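You operate a simulated robot arm through the tools that you are given. There is no shell and no other tool. Be economical: measure what you need, move in short steps, check, and stop when the job is done.

The job below is to be done with a simulated two-armed robot. You get a single attempt, and the scene is never put back.

## Task
Stow the folded throw in the footstool and move the yellow cushion to the low table.
Fine: shut the lid.

Only the result counts: the job must be done as asked and must still hold three seconds after the hand-in. Knocking over, shifting, dropping, spilling or breaking anything else fails it. Lids that push on must go on centred and level and be pressed home; caps that screw on are set level and turned clockwise until they are tight.

## Robot
Two 7-joint arms with two-finger parallel grippers on one trunk, on a base that drives. Base frame: it is fixed to the floor where the robot stands at the start and does not move with it; the origin is under the middle of the robot, x ahead of it, y to its left, z up. Units: mm, degrees, N and s.
The left shoulder is at the start at [60, 144, 938], the right one opposite. With the tool pointing down near the work surface each hand reaches from about 180 to 520 mm from the robot's upright axis, wherever it stands, measured 20 degrees to its own side. Places, roughly: folded throw [-1250, 0, 500]; footstool lid [700, 200, 400]; inside of the footstool [700, 200, 200]; low table [300, 800, 400]. Payload 1.57 kg a hand.
The tool frame of a hand sits at the grasp point between the pads (the TCP): z along the fingers, y along the line on which they close. The tips reach 30 mm beyond it. The gripper opens to 110 mm. The fingers are 24 mm wide and 12 mm thick; the gripper's body (48 by 112 mm) begins 78 mm behind the TCP.
Orientation is that of the tool frame in the base frame, as [roll, pitch, yaw] about the fixed x, y, z axes, in that order (R = Rz(yaw) Ry(pitch) Rx(roll)). With the fingers straight down and closing along the base's y, the tool's x points along the base's -x, its y along +y and its z along -z.

## Interface
- The arms move only by the tool step_arm. It takes "left_moves", "right_moves" or both (then of equal length, played together; a hand with none holds still); each is a list of rows, each a list of 7 numbers: the turn, a rotation vector about the base's x, y, z in units of 5 degrees (1.0 is 5 degrees), then the shift along the base's x, y, z in units of 20 mm (1.0 is 20 mm), then the closure, from 0 (fully open) to 1 (shut). In form: [[ax, ay, az, x, y, z, claw], ...]. A call has 1 to 20 rows; each row shifts and turns the commanded pose from where the row before left it. A call with a number of a shift or a turn outside -1 to 1 is refused whole. A row lasts 0.2 s, in which the tool goes at most 50 mm and 8.6 degrees; a call with a longer step from one row to the next is refused whole, and so is a gripper value outside its range. A pose out of reach is approached as far as the arm can. The call stops where the force on the tool passes 90 N (or 10 N more than at its start, if that is more) or the arm is blocked; 0.2 s more then pass. Each finger travels about 45 mm/s and halts on what it meets, pressing with about 40 N; the grip force reading is that of the motor and also rises with nothing between the fingers. The clock runs only during rows and for 0.2 s after the last one: add rows that do not move to give the fingers time. It gives the time, the measured TCP pose, the force on the tool (base axes), the opening and the grip force at its end, in the units of the frame above (readings bear some noise), with the torque about the TCP (base axes, N m) and any sound that the robot's microphone picked up.
- Cameras (640 x 400 px; columns grow to the right, rows downward): "scene" is now at [20.9, -10, 1535]; the picture's right is [-0.24, -0.97, 0.00], its down [-0.91, 0.22, -0.36] and it looks along [0.35, -0.09, -0.93] (base axes); focal length 214 px, centre (320, 200). "left" rides on the left gripper at [70, -16, -141] in its tool frame; the picture's right is [0.23, 0.97, 0.00], its down [-0.86, 0.20, -0.48] and it looks along [-0.47, 0.11, 0.88] (tool axes); focal length 222 px, centre (320, 200). "right" rides on the right gripper at [70, 16, -141] in its tool frame; the picture's right is [-0.23, 0.97, 0.00], its down [-0.86, -0.20, -0.48] and it looks along [-0.47, -0.11, 0.88] (tool axes); focal length 222 px, centre (320, 200). There is no depth. A picture from a camera that has moved, and an enlarged one, comes with that camera's place and axes in the base frame and with its lens. The place of the scene camera against the robot may be out by one fixed shift of up to 18 mm in any direction.
- grab_frame(camera): a new picture of that camera. The clock stands still meanwhile.
- move_column(by): slides the trunk up (or, below 0, down) by that many mm; the arms and the scene camera ride with it, the base frame stays. It gives what a move gives, with no picture.
- drive_base(legs): drives the robot by 1 to 6 legs, each [ahead, left, turn to the left] in mm, mm and degrees, along the robot's own axes; the way and the turn of a leg run together, so that a leg with both is an arc; at most 1500 mm and 180 degrees a leg. The arms and the cameras ride along, it lands a little off, and it stops where it bumps. It gives what a move gives.
- turn_head(pan, tilt): turns the head with the scene camera to pan (to the left, within 86 degrees either way) and tilt (down, from -29 to 69), counted from straight ahead of the robot. It gives what a move gives.
- close_up(camera, box): a new picture of the part [left, top, right, bottom] of that camera's present view, enlarged. The clock stands still meanwhile.
- sign_off(): hands the job in; it is judged then, once.

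Go step by step. Nothing tells you exact positions but the pictures and the camera data: compare them with the known pose of the tool, close in by small moves and look again before you grip or let go. The budget is 120 turns and 100 pictures, counting those below and the enlarged ones. Unless the task says otherwise, let go and move clear before handing in, and close with one line.

The tools are called after ">>>" as name(argument=value, ...) on one line, values as JSON. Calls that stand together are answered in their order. step_arm: Moves the arms, as the interface text tells. Its arguments: {"type":"object","properties":{"left_moves":{"type":"array","items":{"type":"array","items":{"type":"number"}}},"right_moves":{"type":"array","items":{"type":"array","items":{"type":"number"}}}},"required":[]} The other tools are called the same way: move_column (by) slides the trunk up or down; drive_base (legs) drives the base; turn_head (pan, tilt) turns the head that bears the scene camera; grab_frame (camera) takes a picture; close_up (camera, box) takes an enlarged picture of a part of a camera's view; sign_off () hands the job in.

At the start:

```text
time: 0.0
left_eef_pos: [470.2, 299.3, 1117.8]
left_tcp_rot: [-180.0, 0.1, 180.0]
left_force: [-0.1, 0.1, -0.5]
left_wrist_torque: [-0.03, 0.02, 0.01]
left_gripper_width: 110.2
left_finger_force: 0.0
right_eef_pos: [457.6, -51.6, 1084.0]
right_tcp_rot: [180.0, 0.0, -179.9]
right_force: [-0.5, 0.1, 0.1]
right_wrist_torque: [0.01, 0.0, -0.01]
right_gripper_width: 109.8
right_finger_force: 0.0
trunk travel left (down, up): [-536.0, 54.0]
robot x, y, heading: [-0.1, -1.7, 0.2]
head pan, tilt: [-13.7, 68.8]
```

scene: 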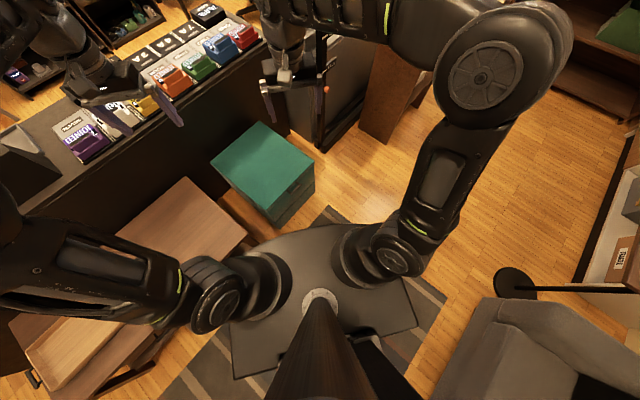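
right: 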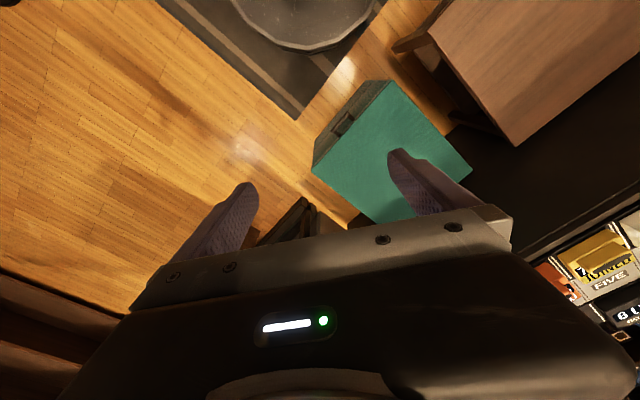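
left: 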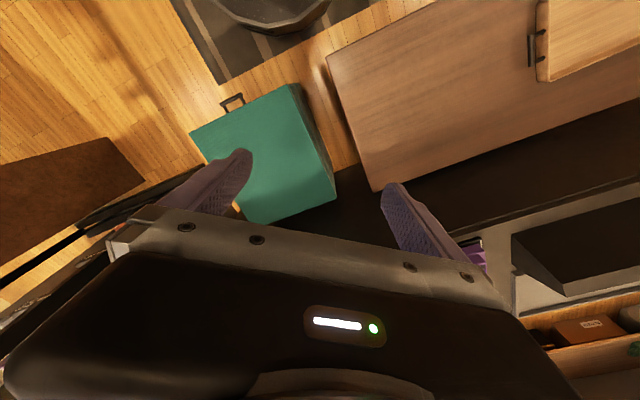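

The green box ahead is the footstool, with a handle on the side facing the robot, and the low table is to the left with a tray on it. I'll look around with the head to find the throw and cushion.

>>> turn_head(pan=80, tilt=30)

>>> grab_frame(camera="scene")

>>> turn_head(pan=-86, tilt=30)

>>> grab_frame(camera="scene")

>>> turn_head(pan=20, tilt=50)

>>> grab_frame(camera="scene")

```text
time: 1.7
left_eef_pos: [470.3, 299.2, 1117.3]
left_tcp_rot: [-180.0, 0.1, 180.0]
left_force: [0.1, 1.0, 0.2]
left_wrist_torque: [-0.01, 0.02, -0.01]
left_gripper_width: 110.0
left_finger_force: 0.1
right_eef_pos: [458.7, -51.4, 1084.1]
right_tcp_rot: [180.0, 0.0, 180.0]
right_force: [0.4, 0.9, 0.2]
right_wrist_torque: [0.0, 0.0, -0.02]
right_gripper_width: 110.1
right_finger_force: 0.1
trunk travel left (down, up): [-536.0, 54.0]
robot x, y, heading: [1.3, 0.9, 0.1]
head pan, tilt: [80.0, 30.0]
```

```text
96 pictures are left
camera scene: at [-17.7, 92.2, 1586.4], right [0.98, -0.17, 0.0], down [-0.09, -0.49, -0.87], along [0.15, 0.85, -0.5], focal length 214 px, centre (320, 200)
```

scene: 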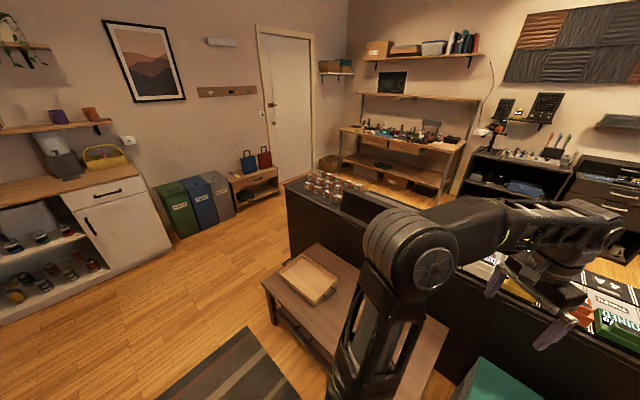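

```text
time: 4.2
left_eef_pos: [469.7, 299.7, 1118.0]
left_tcp_rot: [-179.9, 0.2, -180.0]
left_force: [0.7, -0.1, -0.5]
left_wrist_torque: [0.0, -0.02, -0.02]
left_gripper_width: 109.9
left_finger_force: 0.0
right_eef_pos: [458.3, -52.7, 1084.1]
right_tcp_rot: [180.0, 0.0, -179.9]
right_force: [0.0, 0.1, 0.2]
right_wrist_torque: [0.01, 0.0, 0.05]
right_gripper_width: 110.0
right_finger_force: 0.0
trunk travel left (down, up): [-536.0, 54.0]
robot x, y, heading: [2.1, -1.9, 0.1]
head pan, tilt: [-85.9, 30.0]
```

```text
95 pictures are left
camera scene: at [-27.0, -87.1, 1586.5], right [-1.0, -0.07, 0.0], down [-0.04, 0.5, -0.87], along [0.06, -0.86, -0.5], focal length 214 px, centre (320, 200)
```

scene: 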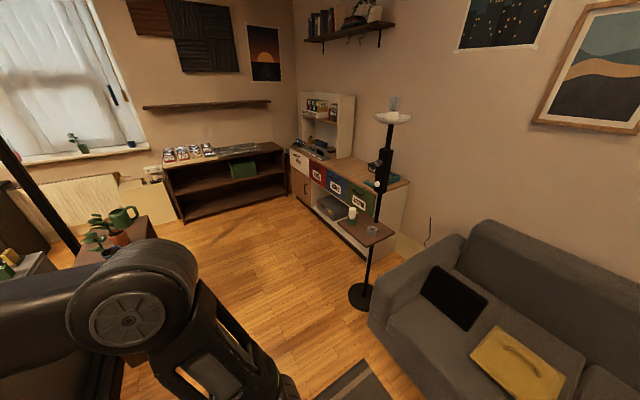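

```text
time: 6.0
left_eef_pos: [469.6, 298.7, 1119.0]
left_tcp_rot: [180.0, 0.1, -180.0]
left_force: [0.2, 0.0, 0.6]
left_wrist_torque: [0.02, 0.0, 0.0]
left_gripper_width: 110.0
left_finger_force: 0.1
right_eef_pos: [458.2, -52.4, 1084.7]
right_tcp_rot: [180.0, 0.0, -180.0]
right_force: [0.1, -0.1, 0.0]
right_wrist_torque: [-0.01, -0.03, -0.04]
right_gripper_width: 110.2
right_finger_force: 0.0
trunk travel left (down, up): [-536.0, 54.0]
robot x, y, heading: [1.9, -4.3, 0.1]
head pan, tilt: [20.0, 50.0]
```

```text
94 pictures are left
camera scene: at [38.9, 29.4, 1556.9], right [0.34, -0.94, 0.0], down [-0.72, -0.26, -0.64], along [0.6, 0.22, -0.77], focal length 214 px, centre (320, 200)
```

scene: 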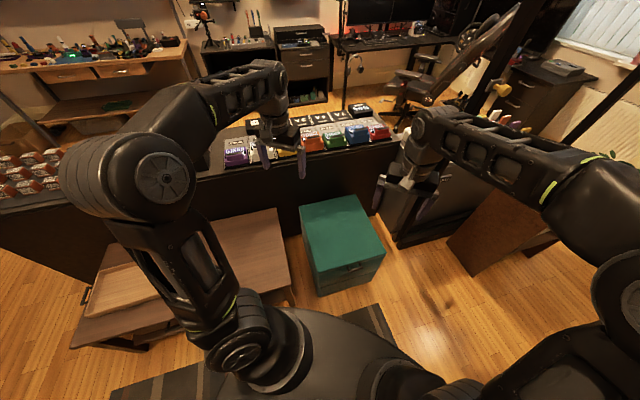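

Sofa is behind the robot with the yellow cushion on it; I first inspect the footstool's lid and handle.

>>> close_up(camera="scene", box=[280, 180, 408, 300])

>>> close_up(camera="left", box=[160, 70, 360, 230])

>>> close_up(camera="right", box=[280, 60, 500, 240])

```text
3.33 times, centred on (344, 240) of scene
camera zoom: at [38.9, 29.4, 1556.9], right [0.34, -0.94, 0.0], down [-0.72, -0.26, -0.64], along [0.6, 0.22, -0.77], focal length 715 px, centre (240, 67)
```

zoom: 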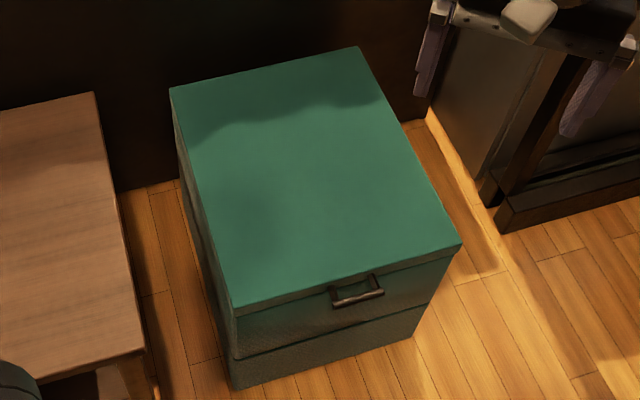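

```text
2.50 times, centred on (260, 150) of left
camera zoom: at [398.8, 282.7, 1259.0], right [-0.23, 0.97, 0.0], down [0.85, 0.2, 0.48], along [0.47, 0.11, -0.88], focal length 555 px, centre (470, 325)
```

zoom: 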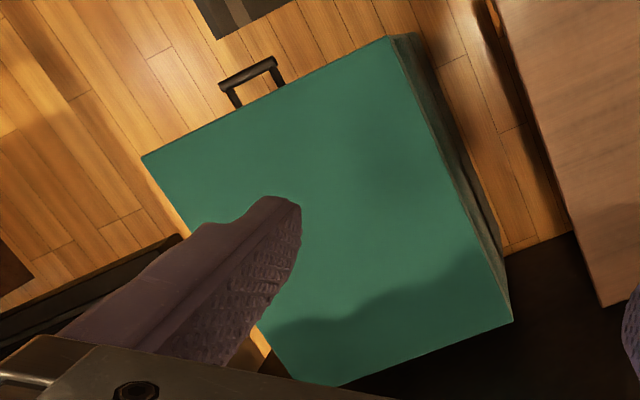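

```text
2.22 times, centred on (390, 150) of right
camera zoom: at [388.6, -34.9, 1225.0], right [0.23, 0.97, 0.0], down [0.86, -0.2, 0.48], along [0.47, -0.11, -0.88], focal length 494 px, centre (164, 311)
```

zoom: 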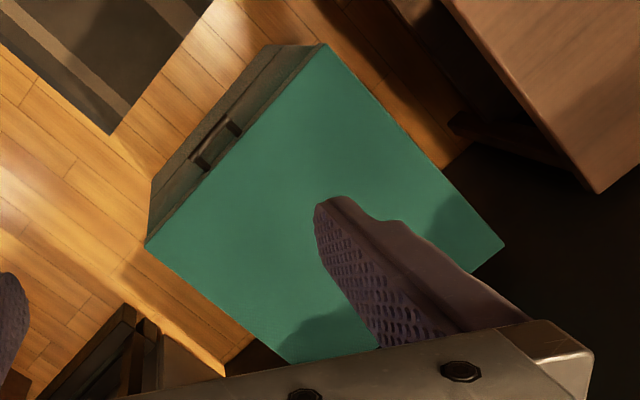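

The stool is turned about 36°: the lid top is near z≈440, its handle is at about (537, 10, 440), and the hinge is on the far side. I'll drive to face the handle squarely and look.

>>> drive_base(legs=[[148, -272, 0], [0, 0, 36]])

>>> turn_head(pan=0, tilt=65)

>>> grab_frame(camera="scene")

>>> grab_frame(camera="left")

```text
time: 9.8
left_eef_pos: [349.4, 245.0, 1117.3]
left_tcp_rot: [-180.0, 0.1, -143.8]
left_force: [-0.1, 0.9, 0.5]
left_wrist_torque: [-0.02, -0.03, 0.0]
left_gripper_width: 109.8
left_finger_force: 0.1
right_eef_pos: [546.6, -45.2, 1084.7]
right_tcp_rot: [-180.0, 0.0, -144.0]
right_force: [-0.4, 0.6, -0.5]
right_wrist_torque: [0.02, 0.0, 0.01]
right_gripper_width: 110.0
right_finger_force: 0.1
trunk travel left (down, up): [-536.0, 54.0]
robot x, y, heading: [145.2, -275.5, 36.0]
head pan, tilt: [20.0, 50.0]
```

```text
time: 10.7
left_eef_pos: [349.5, 244.3, 1117.3]
left_tcp_rot: [-180.0, 0.1, -143.9]
left_force: [-0.4, 0.6, 0.8]
left_wrist_torque: [-0.04, -0.01, -0.03]
left_gripper_width: 110.0
left_finger_force: 0.1
right_eef_pos: [546.9, -44.6, 1083.2]
right_tcp_rot: [180.0, 0.0, -144.0]
right_force: [-0.9, -0.3, -0.7]
right_wrist_torque: [0.03, -0.02, 0.01]
right_gripper_width: 110.1
right_finger_force: 0.0
trunk travel left (down, up): [-536.0, 54.0]
robot x, y, heading: [148.3, -276.5, 36.1]
head pan, tilt: [0.0, 65.0]
```

```text
90 pictures are left
camera scene: at [167.6, -253.0, 1538.8], right [0.59, -0.81, 0.0], down [-0.73, -0.53, -0.42], along [0.34, 0.25, -0.91], focal length 214 px, centre (320, 200)
```

scene: 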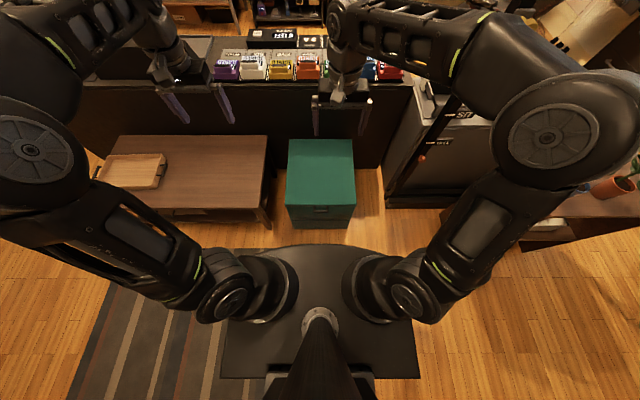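

```text
89 pictures are left
camera left: at [301.4, 189.9, 1259.0], right [-0.76, 0.65, 0.0], down [0.57, 0.66, 0.48], along [0.31, 0.36, -0.88], focal length 222 px, centre (320, 200)
```

left: 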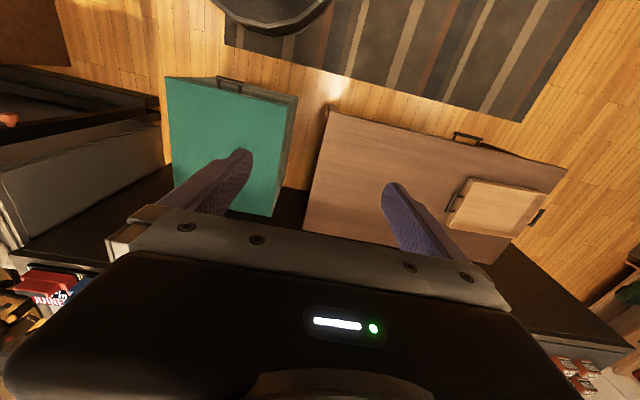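

The robot now faces the stool squarely (lid front edge ~505 mm ahead, centred). I lower the trunk to bring hands and cameras nearer the handle.

>>> move_column(by=-300)

>>> grab_frame(camera="right")

>>> turn_head(pan=0, tilt=50)

>>> close_up(camera="scene", box=[200, 140, 440, 290])

```text
time: 13.7
left_eef_pos: [349.3, 244.9, 818.2]
left_tcp_rot: [179.9, 0.1, -143.9]
left_force: [0.7, 0.8, 0.5]
left_wrist_torque: [-0.01, 0.0, -0.01]
left_gripper_width: 110.0
left_finger_force: 0.0
right_eef_pos: [546.2, -44.1, 784.9]
right_tcp_rot: [-180.0, 0.0, -143.9]
right_force: [-1.0, 0.4, -0.9]
right_wrist_torque: [0.02, 0.0, 0.0]
right_gripper_width: 110.2
right_finger_force: 0.0
trunk travel left (down, up): [-236.0, 354.0]
robot x, y, heading: [147.3, -275.4, 36.2]
head pan, tilt: [0.0, 65.0]
```

```text
88 pictures are left
camera right: at [480.9, -73.4, 925.1], right [-0.39, 0.92, 0.0], down [0.81, 0.34, 0.48], along [0.44, 0.19, -0.88], focal length 222 px, centre (320, 200)
```

right: 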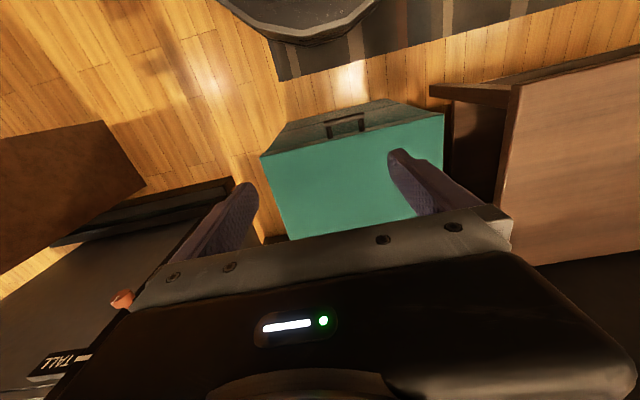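

```text
time: 14.4
left_eef_pos: [349.5, 245.0, 818.2]
left_tcp_rot: [179.9, 0.1, -143.9]
left_force: [-0.1, -0.4, 0.1]
left_wrist_torque: [-0.03, 0.02, 0.01]
left_gripper_width: 109.9
left_finger_force: 0.2
right_eef_pos: [547.0, -46.2, 783.3]
right_tcp_rot: [180.0, -0.1, -144.0]
right_force: [-0.1, 0.6, -0.5]
right_wrist_torque: [0.03, -0.02, 0.04]
right_gripper_width: 110.0
right_finger_force: 0.1
trunk travel left (down, up): [-236.0, 354.0]
robot x, y, heading: [144.4, -277.1, 35.8]
head pan, tilt: [0.0, 50.0]
```

```text
2.67 times, centred on (320, 215) of scene
camera zoom: at [180.7, -243.5, 1256.9], right [0.59, -0.81, 0.0], down [-0.62, -0.45, -0.64], along [0.52, 0.38, -0.77], focal length 572 px, centre (320, 160)
```

zoom: 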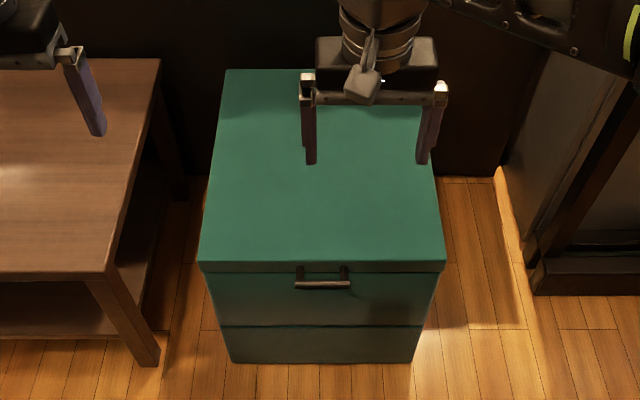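

Handle bar is ~83 mm wide, standing ~30 mm off the front of the lid band. I back off a little, and turn the left hand to point forward for gripping the bar, with the right hand moved aside.

>>> drive_base(legs=[[-80, 0, 0]])

>>> step_arm(left_moves=[[0.588, -0.809, 0, 0.44, -0.37, -0.6, 0], [0.588, -0.809, 0, 0.44, -0.37, -0.6, 0], [0.588, -0.809, 0, 0.44, -0.37, -0.6, 0], [0.588, -0.809, 0, 0.44, -0.37, -0.6, 0], [0.588, -0.809, 0, 0.44, -0.37, -0.6, 0], [0.588, -0.809, 0, 0.44, -0.37, -0.6, 0], [0.588, -0.809, 0, 0.44, -0.37, -0.6, 0], [0.588, -0.809, 0, 0.44, -0.37, -0.6, 0], [0.588, -0.809, 0, 0.44, -0.37, -0.6, 0], [0.588, -0.809, 0, 0.44, -0.37, -0.6, 0], [0.588, -0.809, 0, 0.44, -0.37, -0.6, 0], [0.588, -0.809, 0, 0.44, -0.37, -0.6, 0], [0.588, -0.809, 0, 0.44, -0.37, -0.6, 0], [0.588, -0.809, 0, 0.44, -0.37, -0.6, 0], [0.588, -0.809, 0, 0.44, -0.37, -0.6, 0], [0.588, -0.809, 0, 0.44, -0.37, -0.6, 0], [0.588, -0.809, 0, 0.44, -0.37, -0.6, 0], [0.588, -0.809, 0, 0.44, -0.37, -0.6, 0]], right_moves=[[0, 0, 0, 0.33, -0.45, 0, 0], [0, 0, 0, 0.33, -0.45, 0, 0], [0, 0, 0, 0.33, -0.45, 0, 0], [0, 0, 0, 0.33, -0.45, 0, 0], [0, 0, 0, 0.33, -0.45, 0, 0], [0, 0, 0, 0.33, -0.45, 0, 0], [0, 0, 0, 0.33, -0.45, 0, 0], [0, 0, 0, 0.33, -0.45, 0, 0], [0, 0, 0, 0.33, -0.45, 0, 0], [0, 0, 0, 0.33, -0.45, 0, 0], [0, 0, 0, 0.33, -0.45, 0, 0], [0, 0, 0, 0.33, -0.45, 0, 0], [0, 0, 0, 0.33, -0.45, 0, 0], [0, 0, 0, 0.33, -0.45, 0, 0], [0, 0, 0, 0.33, -0.45, 0, 0], [0, 0, 0, 0.33, -0.45, 0, 0], [0, 0, 0, 0.33, -0.45, 0, 0], [0, 0, 0, 0.33, -0.45, 0, 0]])

>>> grab_frame(camera="scene")

```text
time: 15.5
left_eef_pos: [284.1, 198.8, 818.3]
left_tcp_rot: [-180.0, 0.0, -143.7]
left_force: [-0.1, -0.7, 0.8]
left_wrist_torque: [0.02, 0.02, 0.01]
left_gripper_width: 110.0
left_finger_force: 0.1
right_eef_pos: [482.8, -91.1, 784.1]
right_tcp_rot: [-179.9, 0.1, -143.9]
right_force: [-0.3, -0.6, -0.1]
right_wrist_torque: [0.01, 0.02, 0.0]
right_gripper_width: 110.1
right_finger_force: 0.1
trunk travel left (down, up): [-236.0, 354.0]
robot x, y, heading: [82.8, -321.2, 36.5]
head pan, tilt: [0.0, 50.0]
```

```text
time: 19.3
left_eef_pos: [528.2, 102.1, 666.0]
left_tcp_rot: [173.5, 89.0, -150.4]
left_force: [-0.2, 0.1, 0.5]
left_wrist_torque: [0.01, -0.02, 0.0]
left_gripper_width: 109.9
left_finger_force: 0.1
left hand out of reach, approached as far as the arm can: row 11, 12, 13, 16, 17, 18
right_eef_pos: [602.8, -255.0, 784.5]
right_tcp_rot: [179.9, -0.1, -143.8]
right_force: [0.0, -0.4, 0.4]
right_wrist_torque: [-0.03, -0.04, 0.01]
right_gripper_width: 110.1
right_finger_force: 0.0
trunk travel left (down, up): [-236.0, 354.0]
robot x, y, heading: [84.1, -320.1, 36.2]
head pan, tilt: [0.0, 50.0]
```

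```text
86 pictures are left
camera scene: at [116.8, -290.3, 1256.9], right [0.59, -0.81, 0.0], down [-0.62, -0.45, -0.64], along [0.52, 0.38, -0.77], focal length 214 px, centre (320, 200)
```

scene: 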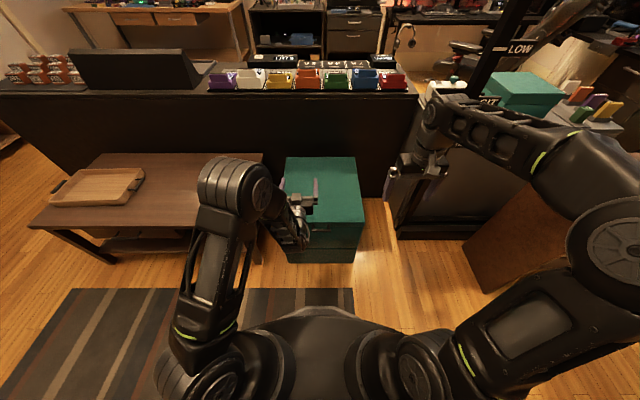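

Pointing forward works but the reach is cramped, so I back off further and lower the trunk.

>>> drive_base(legs=[[-110, 0, 0]])

>>> move_column(by=-180)

>>> step_arm(left_moves=[[0.809, 0.588, 0, 0, 0, 0, 0], [0.809, 0.588, 0, 0, 0, 0, 0], [0.809, 0.588, 0, 0, 0, 0, 0], [0.809, 0.588, 0, 0, 0, 0, 0], [0.809, 0.588, 0, 0, 0, 0, 0], [0.809, 0.588, 0, 0, 0, 0, 0], [0.809, 0.588, 0, 0, 0, 0, 0], [0.809, 0.588, 0, 0, 0, 0, 0], [0.809, 0.588, 0, 0, 0, 0, 0]])

>>> grab_frame(camera="scene")

```text
time: 20.5
left_eef_pos: [439.7, 37.3, 664.7]
left_tcp_rot: [175.1, 88.9, -148.9]
left_force: [-0.1, 0.1, -0.2]
left_wrist_torque: [0.02, 0.01, 0.04]
left_gripper_width: 110.0
left_finger_force: 0.0
right_eef_pos: [513.2, -319.8, 784.7]
right_tcp_rot: [180.0, -0.1, -143.8]
right_force: [-0.3, 0.3, 0.5]
right_wrist_torque: [0.0, 0.0, -0.01]
right_gripper_width: 110.2
right_finger_force: 0.1
trunk travel left (down, up): [-236.0, 354.0]
robot x, y, heading: [-5.2, -386.7, 36.2]
head pan, tilt: [0.0, 50.0]
```

```text
time: 22.5
left_eef_pos: [440.1, 37.8, 484.3]
left_tcp_rot: [175.0, 89.0, -148.9]
left_force: [0.2, 0.3, 0.5]
left_wrist_torque: [0.02, -0.02, 0.04]
left_gripper_width: 110.0
left_finger_force: 0.1
right_eef_pos: [513.5, -319.0, 604.6]
right_tcp_rot: [-179.9, 0.0, -143.8]
right_force: [0.3, 0.9, 0.4]
right_wrist_torque: [0.0, -0.01, 0.05]
right_gripper_width: 110.0
right_finger_force: 0.1
trunk travel left (down, up): [-56.0, 534.0]
robot x, y, heading: [-3.6, -385.9, 36.3]
head pan, tilt: [0.0, 50.0]
```

```text
time: 24.5
left_eef_pos: [438.5, 37.2, 484.7]
left_tcp_rot: [90.9, 44.7, 127.5]
left_force: [0.6, 0.2, 0.3]
left_wrist_torque: [0.0, -0.01, -0.02]
left_gripper_width: 109.8
left_finger_force: 0.0
right_eef_pos: [513.6, -319.1, 605.2]
right_tcp_rot: [179.9, 0.0, -143.8]
right_force: [0.4, -0.5, 0.0]
right_wrist_torque: [-0.01, 0.0, 0.02]
right_gripper_width: 109.9
right_finger_force: 0.1
trunk travel left (down, up): [-56.0, 534.0]
robot x, y, heading: [-7.7, -382.8, 36.2]
head pan, tilt: [0.0, 50.0]
```

```text
85 pictures are left
camera scene: at [28.5, -354.8, 1076.9], right [0.59, -0.81, 0.0], down [-0.62, -0.45, -0.64], along [0.52, 0.38, -0.77], focal length 214 px, centre (320, 200)
```

scene: 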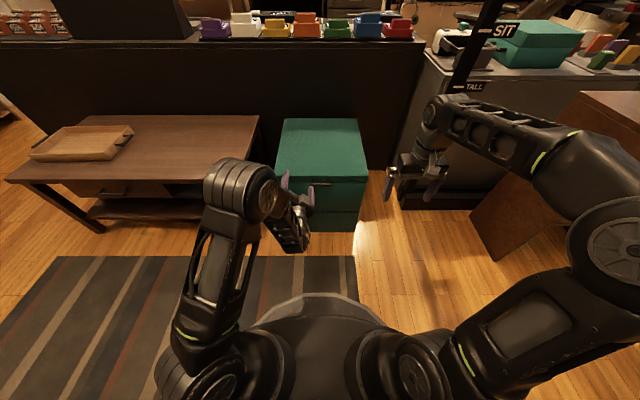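

Roll is tracking; I finish the other 45° and look through the left wrist camera.

>>> step_arm(left_moves=[[0.809, 0.588, 0, 0, 0, 0, 0], [0.809, 0.588, 0, 0, 0, 0, 0], [0.809, 0.588, 0, 0, 0, 0, 0], [0.809, 0.588, 0, 0, 0, 0, 0], [0.809, 0.588, 0, 0, 0, 0, 0], [0.809, 0.588, 0, 0, 0, 0, 0], [0.809, 0.588, 0, 0, 0, 0, 0], [0.809, 0.588, 0, 0, 0, 0, 0], [0.809, 0.588, 0, 0, 0, 0, 0]])

>>> grab_frame(camera="left")

>>> close_up(camera="scene", box=[220, 100, 420, 260])

```text
time: 26.5
left_eef_pos: [439.2, 38.1, 484.5]
left_tcp_rot: [90.0, -0.1, 127.2]
left_force: [-0.4, -1.5, -0.6]
left_wrist_torque: [0.0, 0.01, -0.03]
left_gripper_width: 109.8
left_finger_force: 0.1
right_eef_pos: [515.0, -319.4, 604.5]
right_tcp_rot: [-179.9, 0.1, -143.8]
right_force: [0.2, -0.2, -0.1]
right_wrist_torque: [0.0, 0.02, -0.02]
right_gripper_width: 110.0
right_finger_force: 0.0
trunk travel left (down, up): [-56.0, 534.0]
robot x, y, heading: [-7.0, -385.8, 36.1]
head pan, tilt: [0.0, 50.0]
```

```text
84 pictures are left
camera left: at [283.5, 8.2, 468.3], right [-0.14, 0.18, 0.97], down [0.13, -0.97, 0.2], along [0.98, 0.16, 0.11], focal length 222 px, centre (320, 200)
```

left: 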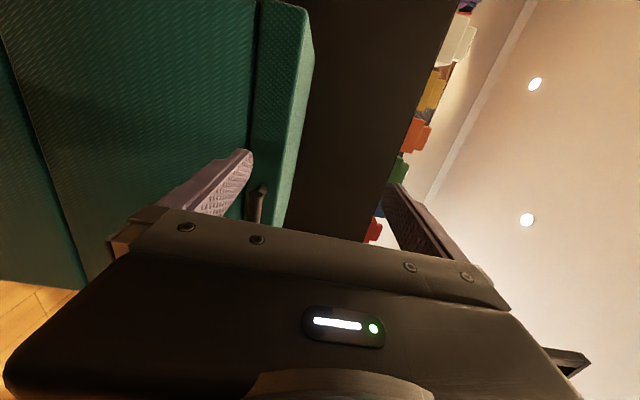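

```text
2.50 times, centred on (320, 180) of scene
camera zoom: at [28.5, -354.8, 1076.9], right [0.59, -0.81, 0.0], down [-0.62, -0.45, -0.64], along [0.52, 0.38, -0.77], focal length 536 px, centre (320, 250)
```

zoom: 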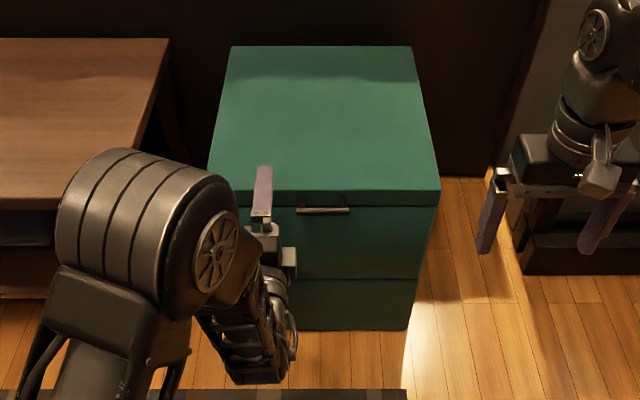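

The lid is a ~45 mm thick band (z≈404–450) with the bar at roughly z≈430, on the centreline. I bring the left hand in front of it, still clear, and look.

>>> step_arm(left_moves=[[0, 0, 0, 0.59, -0.81, -0.65, 0], [0, 0, 0, 0.59, -0.81, -0.65, 0], [0, 0, 0, 0.59, -0.81, -0.65, 0], [0, 0, 0, 0.59, -0.81, -0.65, 0]])

>>> grab_frame(camera="left")

>>> close_up(camera="scene", box=[240, 120, 400, 248])

```text
time: 27.5
left_eef_pos: [488.3, -27.2, 431.1]
left_tcp_rot: [90.0, 0.0, 127.2]
left_force: [0.2, 0.9, 0.4]
left_wrist_torque: [0.0, -0.01, 0.01]
left_gripper_width: 110.1
left_finger_force: 0.0
right_eef_pos: [513.4, -318.9, 605.6]
right_tcp_rot: [180.0, 0.1, -143.8]
right_force: [-0.6, 0.1, 0.3]
right_wrist_torque: [0.01, 0.0, 0.02]
right_gripper_width: 110.2
right_finger_force: 0.0
trunk travel left (down, up): [-56.0, 534.0]
robot x, y, heading: [-6.2, -382.1, 36.4]
head pan, tilt: [0.0, 50.0]
```

```text
82 pictures are left
camera left: at [330.7, -56.5, 414.6], right [-0.14, 0.18, 0.97], down [0.13, -0.97, 0.2], along [0.98, 0.16, 0.11], focal length 222 px, centre (320, 200)
```

left: 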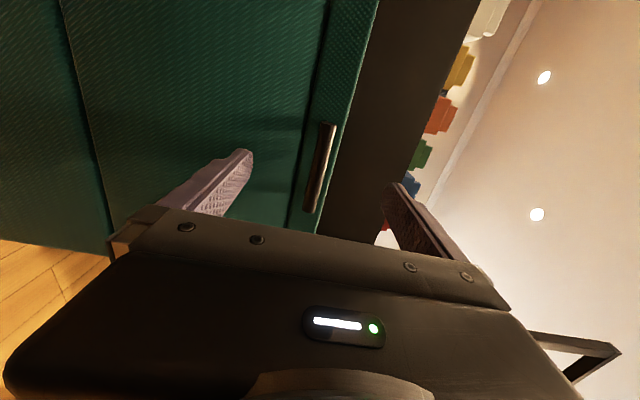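

```text
3.12 times, centred on (320, 184) of scene
camera zoom: at [28.4, -354.8, 1076.9], right [0.59, -0.81, 0.0], down [-0.62, -0.45, -0.64], along [0.52, 0.38, -0.77], focal length 670 px, centre (320, 250)
```

zoom: 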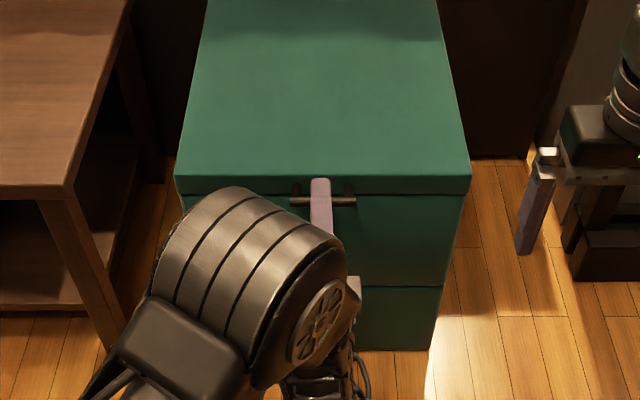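

The hand is level with the bar (z≈432, lateral within a few mm). I advance 60 mm and close on the bar.

>>> step_arm(left_moves=[[0, 0, 0, 0.605, 0.443, 0, 0], [0, 0, 0, 0.605, 0.443, 0, 0], [0, 0, 0, 0.605, 0.443, 0, 0], [0, 0, 0, 0.605, 0.443, 0, 0]])

>>> step_arm(left_moves=[[0, 0, 0, 0, 0, 0, 1], [0, 0, 0, 0, 0, 0, 1], [0, 0, 0, 0, 0, 0, 1], [0, 0, 0, 0, 0, 0, 1], [0, 0, 0, 0, 0, 0, 1], [0, 0, 0, 0, 0, 0, 1], [0, 0, 0, 0, 0, 0, 1]])

>>> grab_frame(camera="left")

```text
time: 28.5
left_eef_pos: [531.8, 6.4, 430.3]
left_tcp_rot: [90.4, 0.0, 127.0]
left_force: [-45.3, -24.6, 6.9]
left_wrist_torque: [-1.62, 2.05, -0.38]
left_gripper_width: 104.7
left_finger_force: 0.0
right_eef_pos: [511.4, -319.6, 606.6]
right_tcp_rot: [-179.9, 0.1, -143.8]
right_force: [-1.1, -0.6, 0.2]
right_wrist_torque: [0.01, 0.05, -0.04]
right_gripper_width: 109.9
right_finger_force: 0.0
trunk travel left (down, up): [-56.0, 534.0]
robot x, y, heading: [-5.8, -388.6, 36.1]
head pan, tilt: [0.0, 50.0]
```

```text
time: 30.1
left_eef_pos: [530.7, 6.9, 423.0]
left_tcp_rot: [91.4, -0.4, 126.9]
left_force: [-35.0, -23.7, -27.2]
left_wrist_torque: [-1.4, 2.51, -0.44]
left_gripper_width: 53.2
left_finger_force: 39.9
right_eef_pos: [514.4, -318.9, 605.1]
right_tcp_rot: [-180.0, 0.0, -143.8]
right_force: [-0.7, 0.1, -0.2]
right_wrist_torque: [-0.01, -0.02, -0.01]
right_gripper_width: 109.8
right_finger_force: 0.2
trunk travel left (down, up): [-56.0, 534.0]
robot x, y, heading: [-8.7, -385.5, 36.2]
head pan, tilt: [0.0, 50.0]
```

```text
80 pictures are left
camera left: at [374.8, -22.8, 410.2], right [-0.11, 0.19, 0.98], down [0.13, -0.97, 0.2], along [0.98, 0.15, 0.08], focal length 222 px, centre (320, 200)
```

left: 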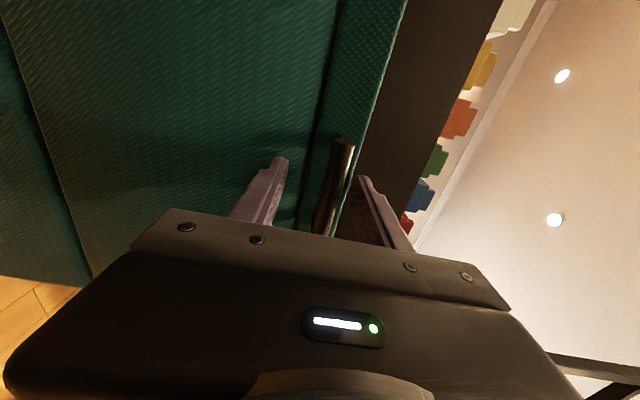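

The tips touched the front face too early, and the upper finger caught on the lid top. I open, retreat ~18 mm, and re-close.

>>> step_arm(left_moves=[[0, 0, 0, 0, 0, 0, 0.3], [0, 0, 0, 0, 0, 0, 0.3], [0, 0, 0, -0.45, -0.33, 0.0, 0.3], [0, 0, 0, -0.45, -0.33, 0.0, 0.3], [0, 0, 0, 0, 0, 0, 0.3]])

>>> grab_frame(camera="left")

>>> close_up(camera="scene", box=[240, 120, 400, 248])

```text
time: 31.3
left_eef_pos: [516.6, -4.2, 433.8]
left_tcp_rot: [89.8, 0.1, 127.1]
left_force: [0.4, -0.2, -0.2]
left_wrist_torque: [-0.01, -0.03, -0.01]
left_gripper_width: 77.1
left_finger_force: 0.0
right_eef_pos: [515.9, -318.9, 604.7]
right_tcp_rot: [-180.0, 0.0, -143.8]
right_force: [-0.4, -0.4, -0.6]
right_wrist_torque: [0.0, 0.02, 0.0]
right_gripper_width: 110.2
right_finger_force: 0.0
trunk travel left (down, up): [-56.0, 534.0]
robot x, y, heading: [-3.0, -382.2, 36.1]
head pan, tilt: [0.0, 50.0]
```

```text
79 pictures are left
camera left: at [361.7, -34.1, 417.0], right [-0.14, 0.18, 0.97], down [0.13, -0.97, 0.2], along [0.98, 0.16, 0.11], focal length 222 px, centre (320, 200)
```

left: 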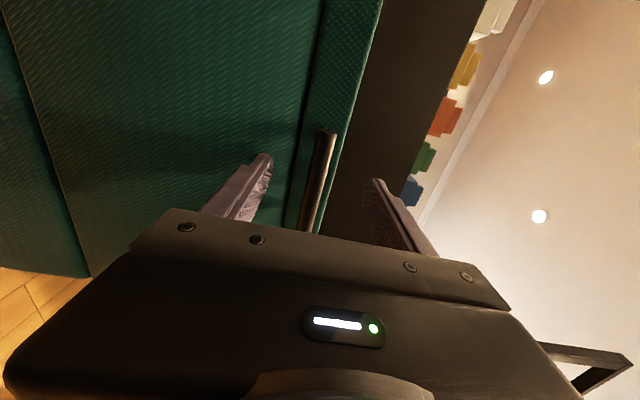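

```text
3.12 times, centred on (320, 184) of scene
camera zoom: at [28.8, -354.7, 1076.9], right [0.59, -0.81, 0.0], down [-0.62, -0.45, -0.64], along [0.52, 0.38, -0.77], focal length 670 px, centre (320, 250)
```

zoom: 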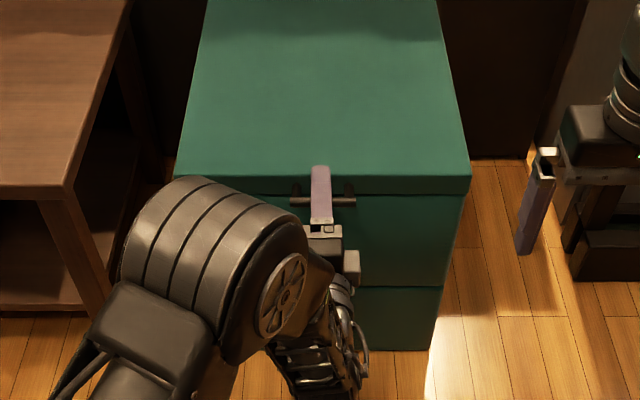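

The stool hasn't moved. I advance 14 mm (tips just short of the face) and close on the bar.

>>> step_arm(left_moves=[[0, 0, 0, 0.565, 0.41, 0, 0.3], [0, 0, 0, 0, 0, 0, 0.7], [0, 0, 0, 0, 0, 0, 1], [0, 0, 0, 0, 0, 0, 1], [0, 0, 0, 0, 0, 0, 1], [0, 0, 0, 0, 0, 0, 1], [0, 0, 0, 0, 0, 0, 1]])

>>> grab_frame(camera="left")

```text
time: 32.9
left_eef_pos: [527.8, 4.5, 432.9]
left_tcp_rot: [90.2, -0.1, 127.1]
left_force: [1.6, 0.9, -9.9]
left_wrist_torque: [-0.19, 0.17, -0.19]
left_gripper_width: 13.7
left_finger_force: 30.2
right_eef_pos: [514.4, -318.5, 604.6]
right_tcp_rot: [179.9, 0.0, -143.8]
right_force: [-0.5, 0.6, 0.3]
right_wrist_torque: [0.04, -0.01, 0.0]
right_gripper_width: 110.1
right_finger_force: 0.0
trunk travel left (down, up): [-56.0, 534.0]
robot x, y, heading: [-4.9, -385.6, 36.3]
head pan, tilt: [0.0, 50.0]
```

```text
77 pictures are left
camera left: at [371.3, -25.8, 415.8], right [-0.14, 0.18, 0.97], down [0.13, -0.97, 0.2], along [0.98, 0.16, 0.11], focal length 222 px, centre (320, 200)
```

left: 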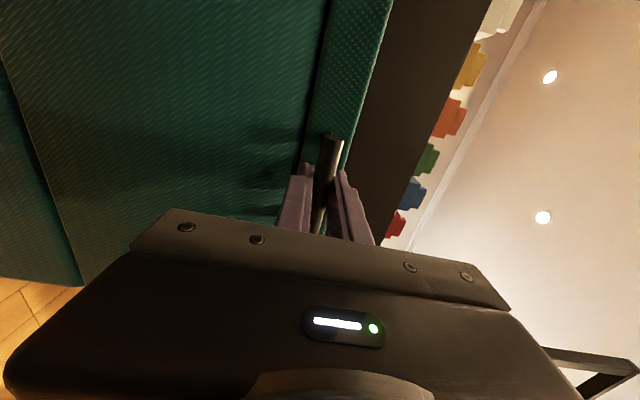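

The bar is gripped (13.7 mm). I try the first degrees of lifting along the hinge arc and watch the force.

>>> step_arm(left_moves=[[-0.235, 0.324, 0, 0.05, 0.04, 0.87, 1], [-0.235, 0.324, 0, 0.077, 0.056, 0.865, 1], [-0.235, 0.324, 0, 0.105, 0.077, 0.865, 1]])

>>> close_up(camera="scene", box=[240, 80, 400, 208])

```text
time: 33.7
left_eef_pos: [531.8, 5.9, 487.3]
left_tcp_rot: [95.9, -0.1, 127.1]
left_force: [-12.2, -5.1, -5.9]
left_wrist_torque: [-0.15, -0.03, -0.14]
left_gripper_width: 14.1
left_finger_force: 29.6
right_eef_pos: [513.4, -318.7, 605.5]
right_tcp_rot: [-180.0, 0.0, -143.9]
right_force: [0.3, 0.4, -0.2]
right_wrist_torque: [0.04, 0.01, -0.02]
right_gripper_width: 109.8
right_finger_force: 0.2
trunk travel left (down, up): [-56.0, 534.0]
robot x, y, heading: [-6.4, -386.9, 36.3]
head pan, tilt: [0.0, 50.0]
```

```text
3.12 times, centred on (320, 144) of scene
camera zoom: at [28.2, -354.8, 1076.9], right [0.59, -0.81, 0.0], down [-0.62, -0.45, -0.64], along [0.52, 0.38, -0.77], focal length 670 px, centre (320, 375)
```

zoom: 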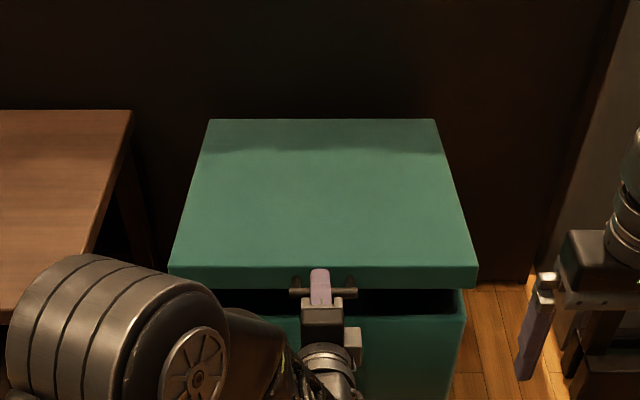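

The lid lifts cleanly with small forces. I continue the arc.

>>> step_arm(left_moves=[[-0.235, 0.324, 0, 0.1, 0.073, 0.86, 1], [-0.235, 0.324, 0, 0.12, 0.09, 0.85, 1], [-0.235, 0.324, 0, 0.16, 0.115, 0.845, 1], [-0.235, 0.324, 0, 0.19, 0.138, 0.84, 1], [-0.235, 0.324, 0, 0.215, 0.158, 0.825, 1], [-0.235, 0.324, 0, 0.24, 0.176, 0.82, 1], [-0.235, 0.324, 0, 0.26, 0.19, 0.805, 1]])

>>> grab_frame(camera="scene")

```text
time: 35.3
left_eef_pos: [557.0, 26.7, 602.3]
left_tcp_rot: [109.8, -0.4, 127.1]
left_force: [-3.5, 0.4, -7.8]
left_wrist_torque: [-0.22, -0.04, 0.07]
left_gripper_width: 13.7
left_finger_force: 30.1
right_eef_pos: [513.8, -319.4, 604.3]
right_tcp_rot: [180.0, 0.0, -143.8]
right_force: [-0.1, 0.0, 0.3]
right_wrist_torque: [-0.02, -0.01, 0.01]
right_gripper_width: 110.2
right_finger_force: 0.0
trunk travel left (down, up): [-56.0, 534.0]
robot x, y, heading: [-7.0, -389.4, 36.4]
head pan, tilt: [0.0, 50.0]
```

```text
75 pictures are left
camera scene: at [28.7, -354.5, 1076.9], right [0.59, -0.81, 0.0], down [-0.62, -0.45, -0.64], along [0.52, 0.38, -0.77], focal length 214 px, centre (320, 200)
```

scene: 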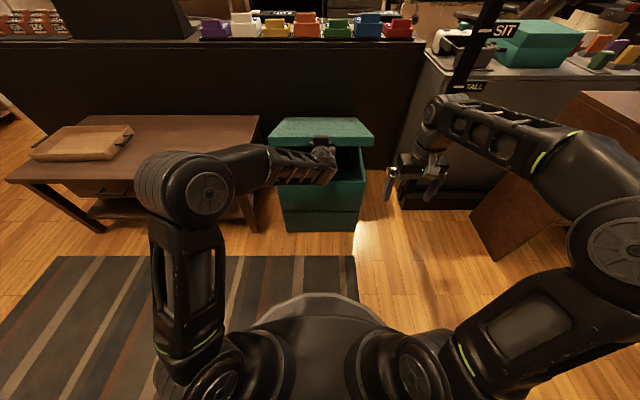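

Opening well at ~20°. I continue to ~36° while pitching the right hand forward, so it can take over from underneath.

>>> step_arm(left_moves=[[-0.235, 0.324, 0, 0.29, 0.212, 0.795, 1], [-0.235, 0.324, 0, 0.31, 0.227, 0.785, 1], [-0.235, 0.324, 0, 0.335, 0.245, 0.765, 1], [-0.235, 0.324, 0, 0.355, 0.26, 0.755, 1], [-0.235, 0.324, 0, 0.38, 0.277, 0.735, 1], [-0.235, 0.324, 0, 0.396, 0.289, 0.72, 1], [-0.235, 0.324, 0, 0.416, 0.304, 0.7, 1], [-0.235, 0.324, 0, 0.436, 0.319, 0.69, 1]], right_moves=[[0.588, -0.809, 0, 0.16, 0.46, 0, 0], [0.588, -0.809, 0, 0.16, 0.46, 0, 0.5], [0.588, -0.809, 0, 0.16, 0.46, 0, 1], [0.588, -0.809, 0, 0.16, 0.46, 0, 1], [0.588, -0.809, 0, 0.16, 0.46, 0, 1], [0.588, -0.809, 0, 0.16, 0.46, 0, 1], [0.588, -0.809, 0, 0.16, 0.46, 0, 1], [0.588, -0.809, 0, 0.16, 0.46, 0, 1]])

>>> step_arm(right_moves=[[0.588, -0.809, 0, 0.16, 0.46, 0, 1], [0.588, -0.809, 0, 0.16, 0.46, 0, 1], [0.588, -0.809, 0, 0.16, 0.46, 0, 1], [0.588, -0.809, 0, 0.16, 0.46, 0, 1], [0.588, -0.809, 0, 0.16, 0.46, 0, 1], [0.588, -0.809, 0, 0.16, 0.46, 0, 1], [0.588, -0.809, 0, 0.16, 0.46, 0, 1], [0.588, -0.809, 0, 0.16, 0.46, 0, 1], [0.588, -0.809, 0, 0.16, 0.46, 0, 1], [0.588, -0.809, 0, 0.16, 0.46, 0, 1]])

>>> grab_frame(camera="scene")

```text
time: 37.1
left_eef_pos: [616.7, 67.9, 721.7]
left_tcp_rot: [125.8, -0.6, 126.9]
left_force: [-14.7, -1.4, 2.5]
left_wrist_torque: [0.14, 0.26, 0.95]
left_gripper_width: 13.5
left_finger_force: 29.8
right_eef_pos: [538.5, -245.1, 605.7]
right_tcp_rot: [-180.0, 40.1, -143.8]
right_force: [-0.5, -0.7, 0.9]
right_wrist_torque: [-0.03, 0.03, -0.02]
right_gripper_width: 0.0
right_finger_force: 16.9
trunk travel left (down, up): [-56.0, 534.0]
robot x, y, heading: [-6.4, -385.9, 36.4]
head pan, tilt: [0.0, 50.0]
```

```text
time: 39.3
left_eef_pos: [616.4, 67.2, 722.3]
left_tcp_rot: [125.7, -0.8, 126.9]
left_force: [-16.9, 0.8, 7.3]
left_wrist_torque: [-0.17, -0.19, 0.18]
left_gripper_width: 13.8
left_finger_force: 30.3
right_eef_pos: [564.5, -172.2, 606.2]
right_tcp_rot: [-179.0, 80.1, -142.9]
right_force: [-0.2, 0.5, -0.4]
right_wrist_torque: [0.01, 0.03, -0.01]
right_gripper_width: 0.0
right_finger_force: 21.2
right hand out of reach, approached as far as the arm can: row 9, 10
trunk travel left (down, up): [-56.0, 534.0]
robot x, y, heading: [-0.3, -388.1, 36.0]
head pan, tilt: [0.0, 50.0]
```

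```text
74 pictures are left
camera scene: at [26.8, -355.1, 1077.0], right [0.59, -0.81, 0.0], down [-0.62, -0.45, -0.64], along [0.52, 0.38, -0.77], focal length 214 px, centre (320, 200)
```

scene: 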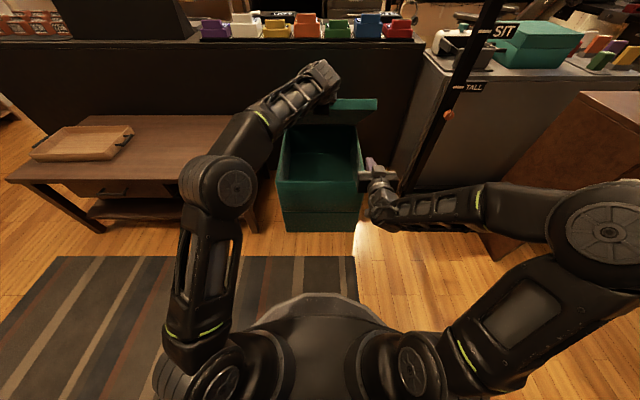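

The lid is at about 36° and the right hand points forward. I slide the right hand in under the lid.

>>> step_arm(right_moves=[[0, 0, 0, 0.68, 0.7, 0, 1], [0, 0, 0, 0.68, 0.7, 0, 1], [0, 0, 0, 0.68, 0.7, 0, 1], [0, 0, 0, 0.68, 0.7, 0, 1], [0, 0, 0, 0.68, 0.7, 0, 1], [0, 0, 0, 0.68, 0.7, 0, 1], [0, 0, 0, 0.68, 0.7, 0, 1], [0, 0, 0, 0.68, 0.7, 0, 1], [0, 0, 0, 0.68, 0.7, 0, 1], [0, 0, 0, 0.68, 0.7, 0, 1], [0, 0, 0, 0.68, 0.7, 0, 1]])

>>> grab_frame(camera="right")

>>> grab_frame(camera="scene")

```text
time: 41.7
left_eef_pos: [616.4, 67.5, 722.5]
left_tcp_rot: [125.7, -0.8, 126.9]
left_force: [-17.3, 1.5, 7.3]
left_wrist_torque: [-0.17, -0.09, 0.19]
left_gripper_width: 14.0
left_finger_force: 30.4
right_eef_pos: [715.5, -19.7, 605.3]
right_tcp_rot: [-178.9, 80.0, -142.9]
right_force: [-0.6, -0.4, 0.4]
right_wrist_torque: [-0.02, 0.0, -0.02]
right_gripper_width: 0.0
right_finger_force: 20.9
trunk travel left (down, up): [-56.0, 534.0]
robot x, y, heading: [-5.1, -383.3, 35.9]
head pan, tilt: [0.0, 50.0]
```

```text
73 pictures are left
camera right: at [583.0, -93.9, 561.4], right [-0.54, 0.81, 0.22], down [-0.15, -0.35, 0.93], along [0.83, 0.47, 0.31], focal length 222 px, centre (320, 200)
```

right: 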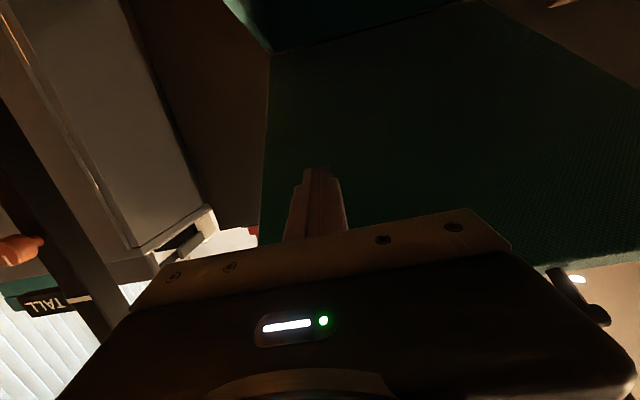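

```text
72 pictures are left
camera scene: at [26.8, -355.0, 1077.0], right [0.59, -0.81, 0.0], down [-0.62, -0.45, -0.64], along [0.52, 0.38, -0.77], focal length 214 px, centre (320, 200)
```

scene: 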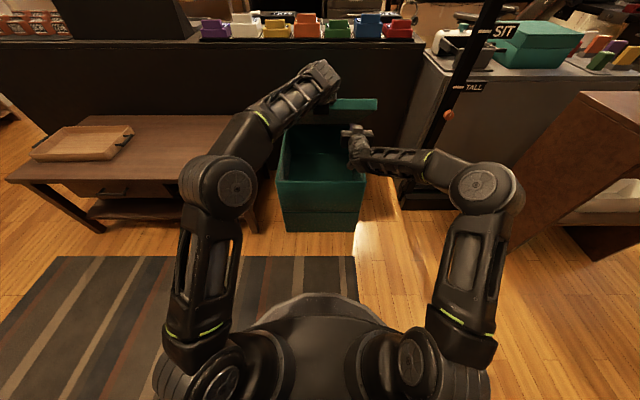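

The right hand is under the lid near its right side. I raise it to touch the underside.

>>> step_arm(right_moves=[[0, 0, 0, 0, 0, 0.5, 1], [0, 0, 0, 0, 0, 0.5, 1], [0, 0, 0, 0, 0, 0.5, 1], [0, 0, 0, 0, 0, 0.5, 1]])

```text
time: 42.7
left_eef_pos: [616.5, 66.8, 722.8]
left_tcp_rot: [125.8, -0.7, 126.9]
left_force: [-19.1, 0.8, 6.2]
left_wrist_torque: [-0.18, -0.17, 0.16]
left_gripper_width: 13.7
left_finger_force: 30.3
right_eef_pos: [712.4, -18.5, 646.4]
right_tcp_rot: [-179.3, 79.9, -143.2]
right_force: [0.6, -0.2, -0.3]
right_wrist_torque: [0.0, 0.02, -0.03]
right_gripper_width: 0.0
right_finger_force: 21.1
trunk travel left (down, up): [-56.0, 534.0]
robot x, y, heading: [-4.8, -383.8, 36.3]
head pan, tilt: [0.0, 50.0]
```

No contact yet; I continue up and forward in small steps.

>>> step_arm(right_moves=[[0, 0, 0, 0.2, 0.15, 0.4, 1], [0, 0, 0, 0.2, 0.15, 0.4, 1], [0, 0, 0, 0.2, 0.15, 0.4, 1]])

>>> grab_frame(camera="right")

```text
time: 43.3
left_eef_pos: [618.3, 69.5, 726.2]
left_tcp_rot: [124.9, -0.4, 126.8]
left_force: [-1.3, -1.1, 0.4]
left_wrist_torque: [0.04, 0.01, 0.43]
left_gripper_width: 13.7
left_finger_force: 30.2
right_eef_pos: [719.8, -13.0, 649.0]
right_tcp_rot: [-179.4, 78.7, -143.1]
right_force: [-0.5, 0.3, -2.0]
right_wrist_torque: [-0.01, 0.01, -0.04]
right_gripper_width: 0.0
right_finger_force: 21.2
trunk travel left (down, up): [-56.0, 534.0]
robot x, y, heading: [-5.0, -387.2, 36.1]
head pan, tilt: [0.0, 50.0]
stopped in row 3 (right hand): the force on the tool passed its limit (the readings are from after the stop); the commanded pose is now the measured one
```

```text
71 pictures are left
camera right: at [586.8, -90.0, 607.2], right [-0.54, 0.81, 0.22], down [-0.13, -0.34, 0.93], along [0.83, 0.48, 0.29], focal length 222 px, centre (320, 200)
```

right: 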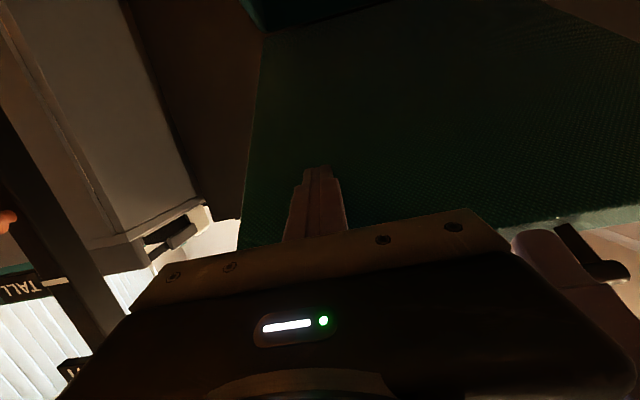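

Contact made: the right hand now supports the lid's underside. I release the handle with the left hand and retreat it along its axis, then to the left.

>>> step_arm(left_moves=[[0, 0, 0, 0, 0, 0, 0.5], [0, 0, 0, 0, 0, 0, 0.3], [0, 0, 0, 0, 0, 0, 0.3], [0, 0, 0, -0.65, -0.48, 0.59, 0.3], [0, 0, 0, -0.65, -0.48, 0.59, 0.3], [0, 0, 0, -0.65, -0.48, 0.59, 0.3], [0, 0, 0, -0.65, -0.48, 0.59, 0.3], [0, 0, 0, -0.65, -0.48, 0.4, 0.3], [0, 0, 0, -0.65, -0.48, 0.4, 0.3]])

>>> grab_frame(camera="scene")

```text
time: 45.3
left_eef_pos: [540.0, 11.7, 789.6]
left_tcp_rot: [124.9, -0.7, 126.8]
left_force: [0.2, -0.1, -0.8]
left_wrist_torque: [0.0, 0.0, 0.0]
left_gripper_width: 76.8
left_finger_force: 0.1
right_eef_pos: [718.3, -13.4, 648.3]
right_tcp_rot: [-179.5, 78.7, -143.4]
right_force: [-2.3, -2.5, -3.6]
right_wrist_torque: [-0.08, 0.04, -0.04]
right_gripper_width: 0.0
right_finger_force: 20.8
trunk travel left (down, up): [-56.0, 534.0]
robot x, y, heading: [-9.8, -388.5, 35.9]
head pan, tilt: [0.0, 50.0]
```

```text
70 pictures are left
camera scene: at [28.6, -355.3, 1076.9], right [0.59, -0.81, 0.0], down [-0.62, -0.45, -0.64], along [0.52, 0.38, -0.77], focal length 214 px, centre (320, 200)
```

scene: 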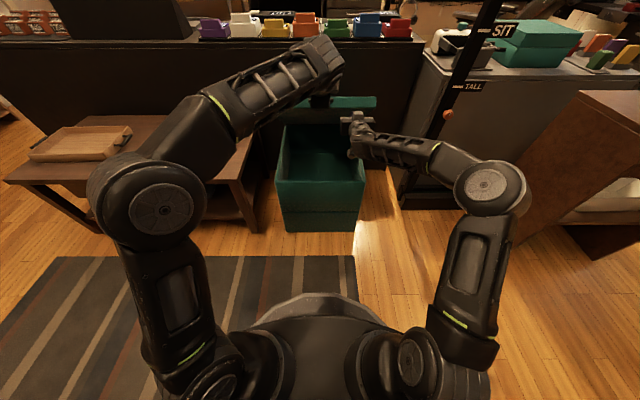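

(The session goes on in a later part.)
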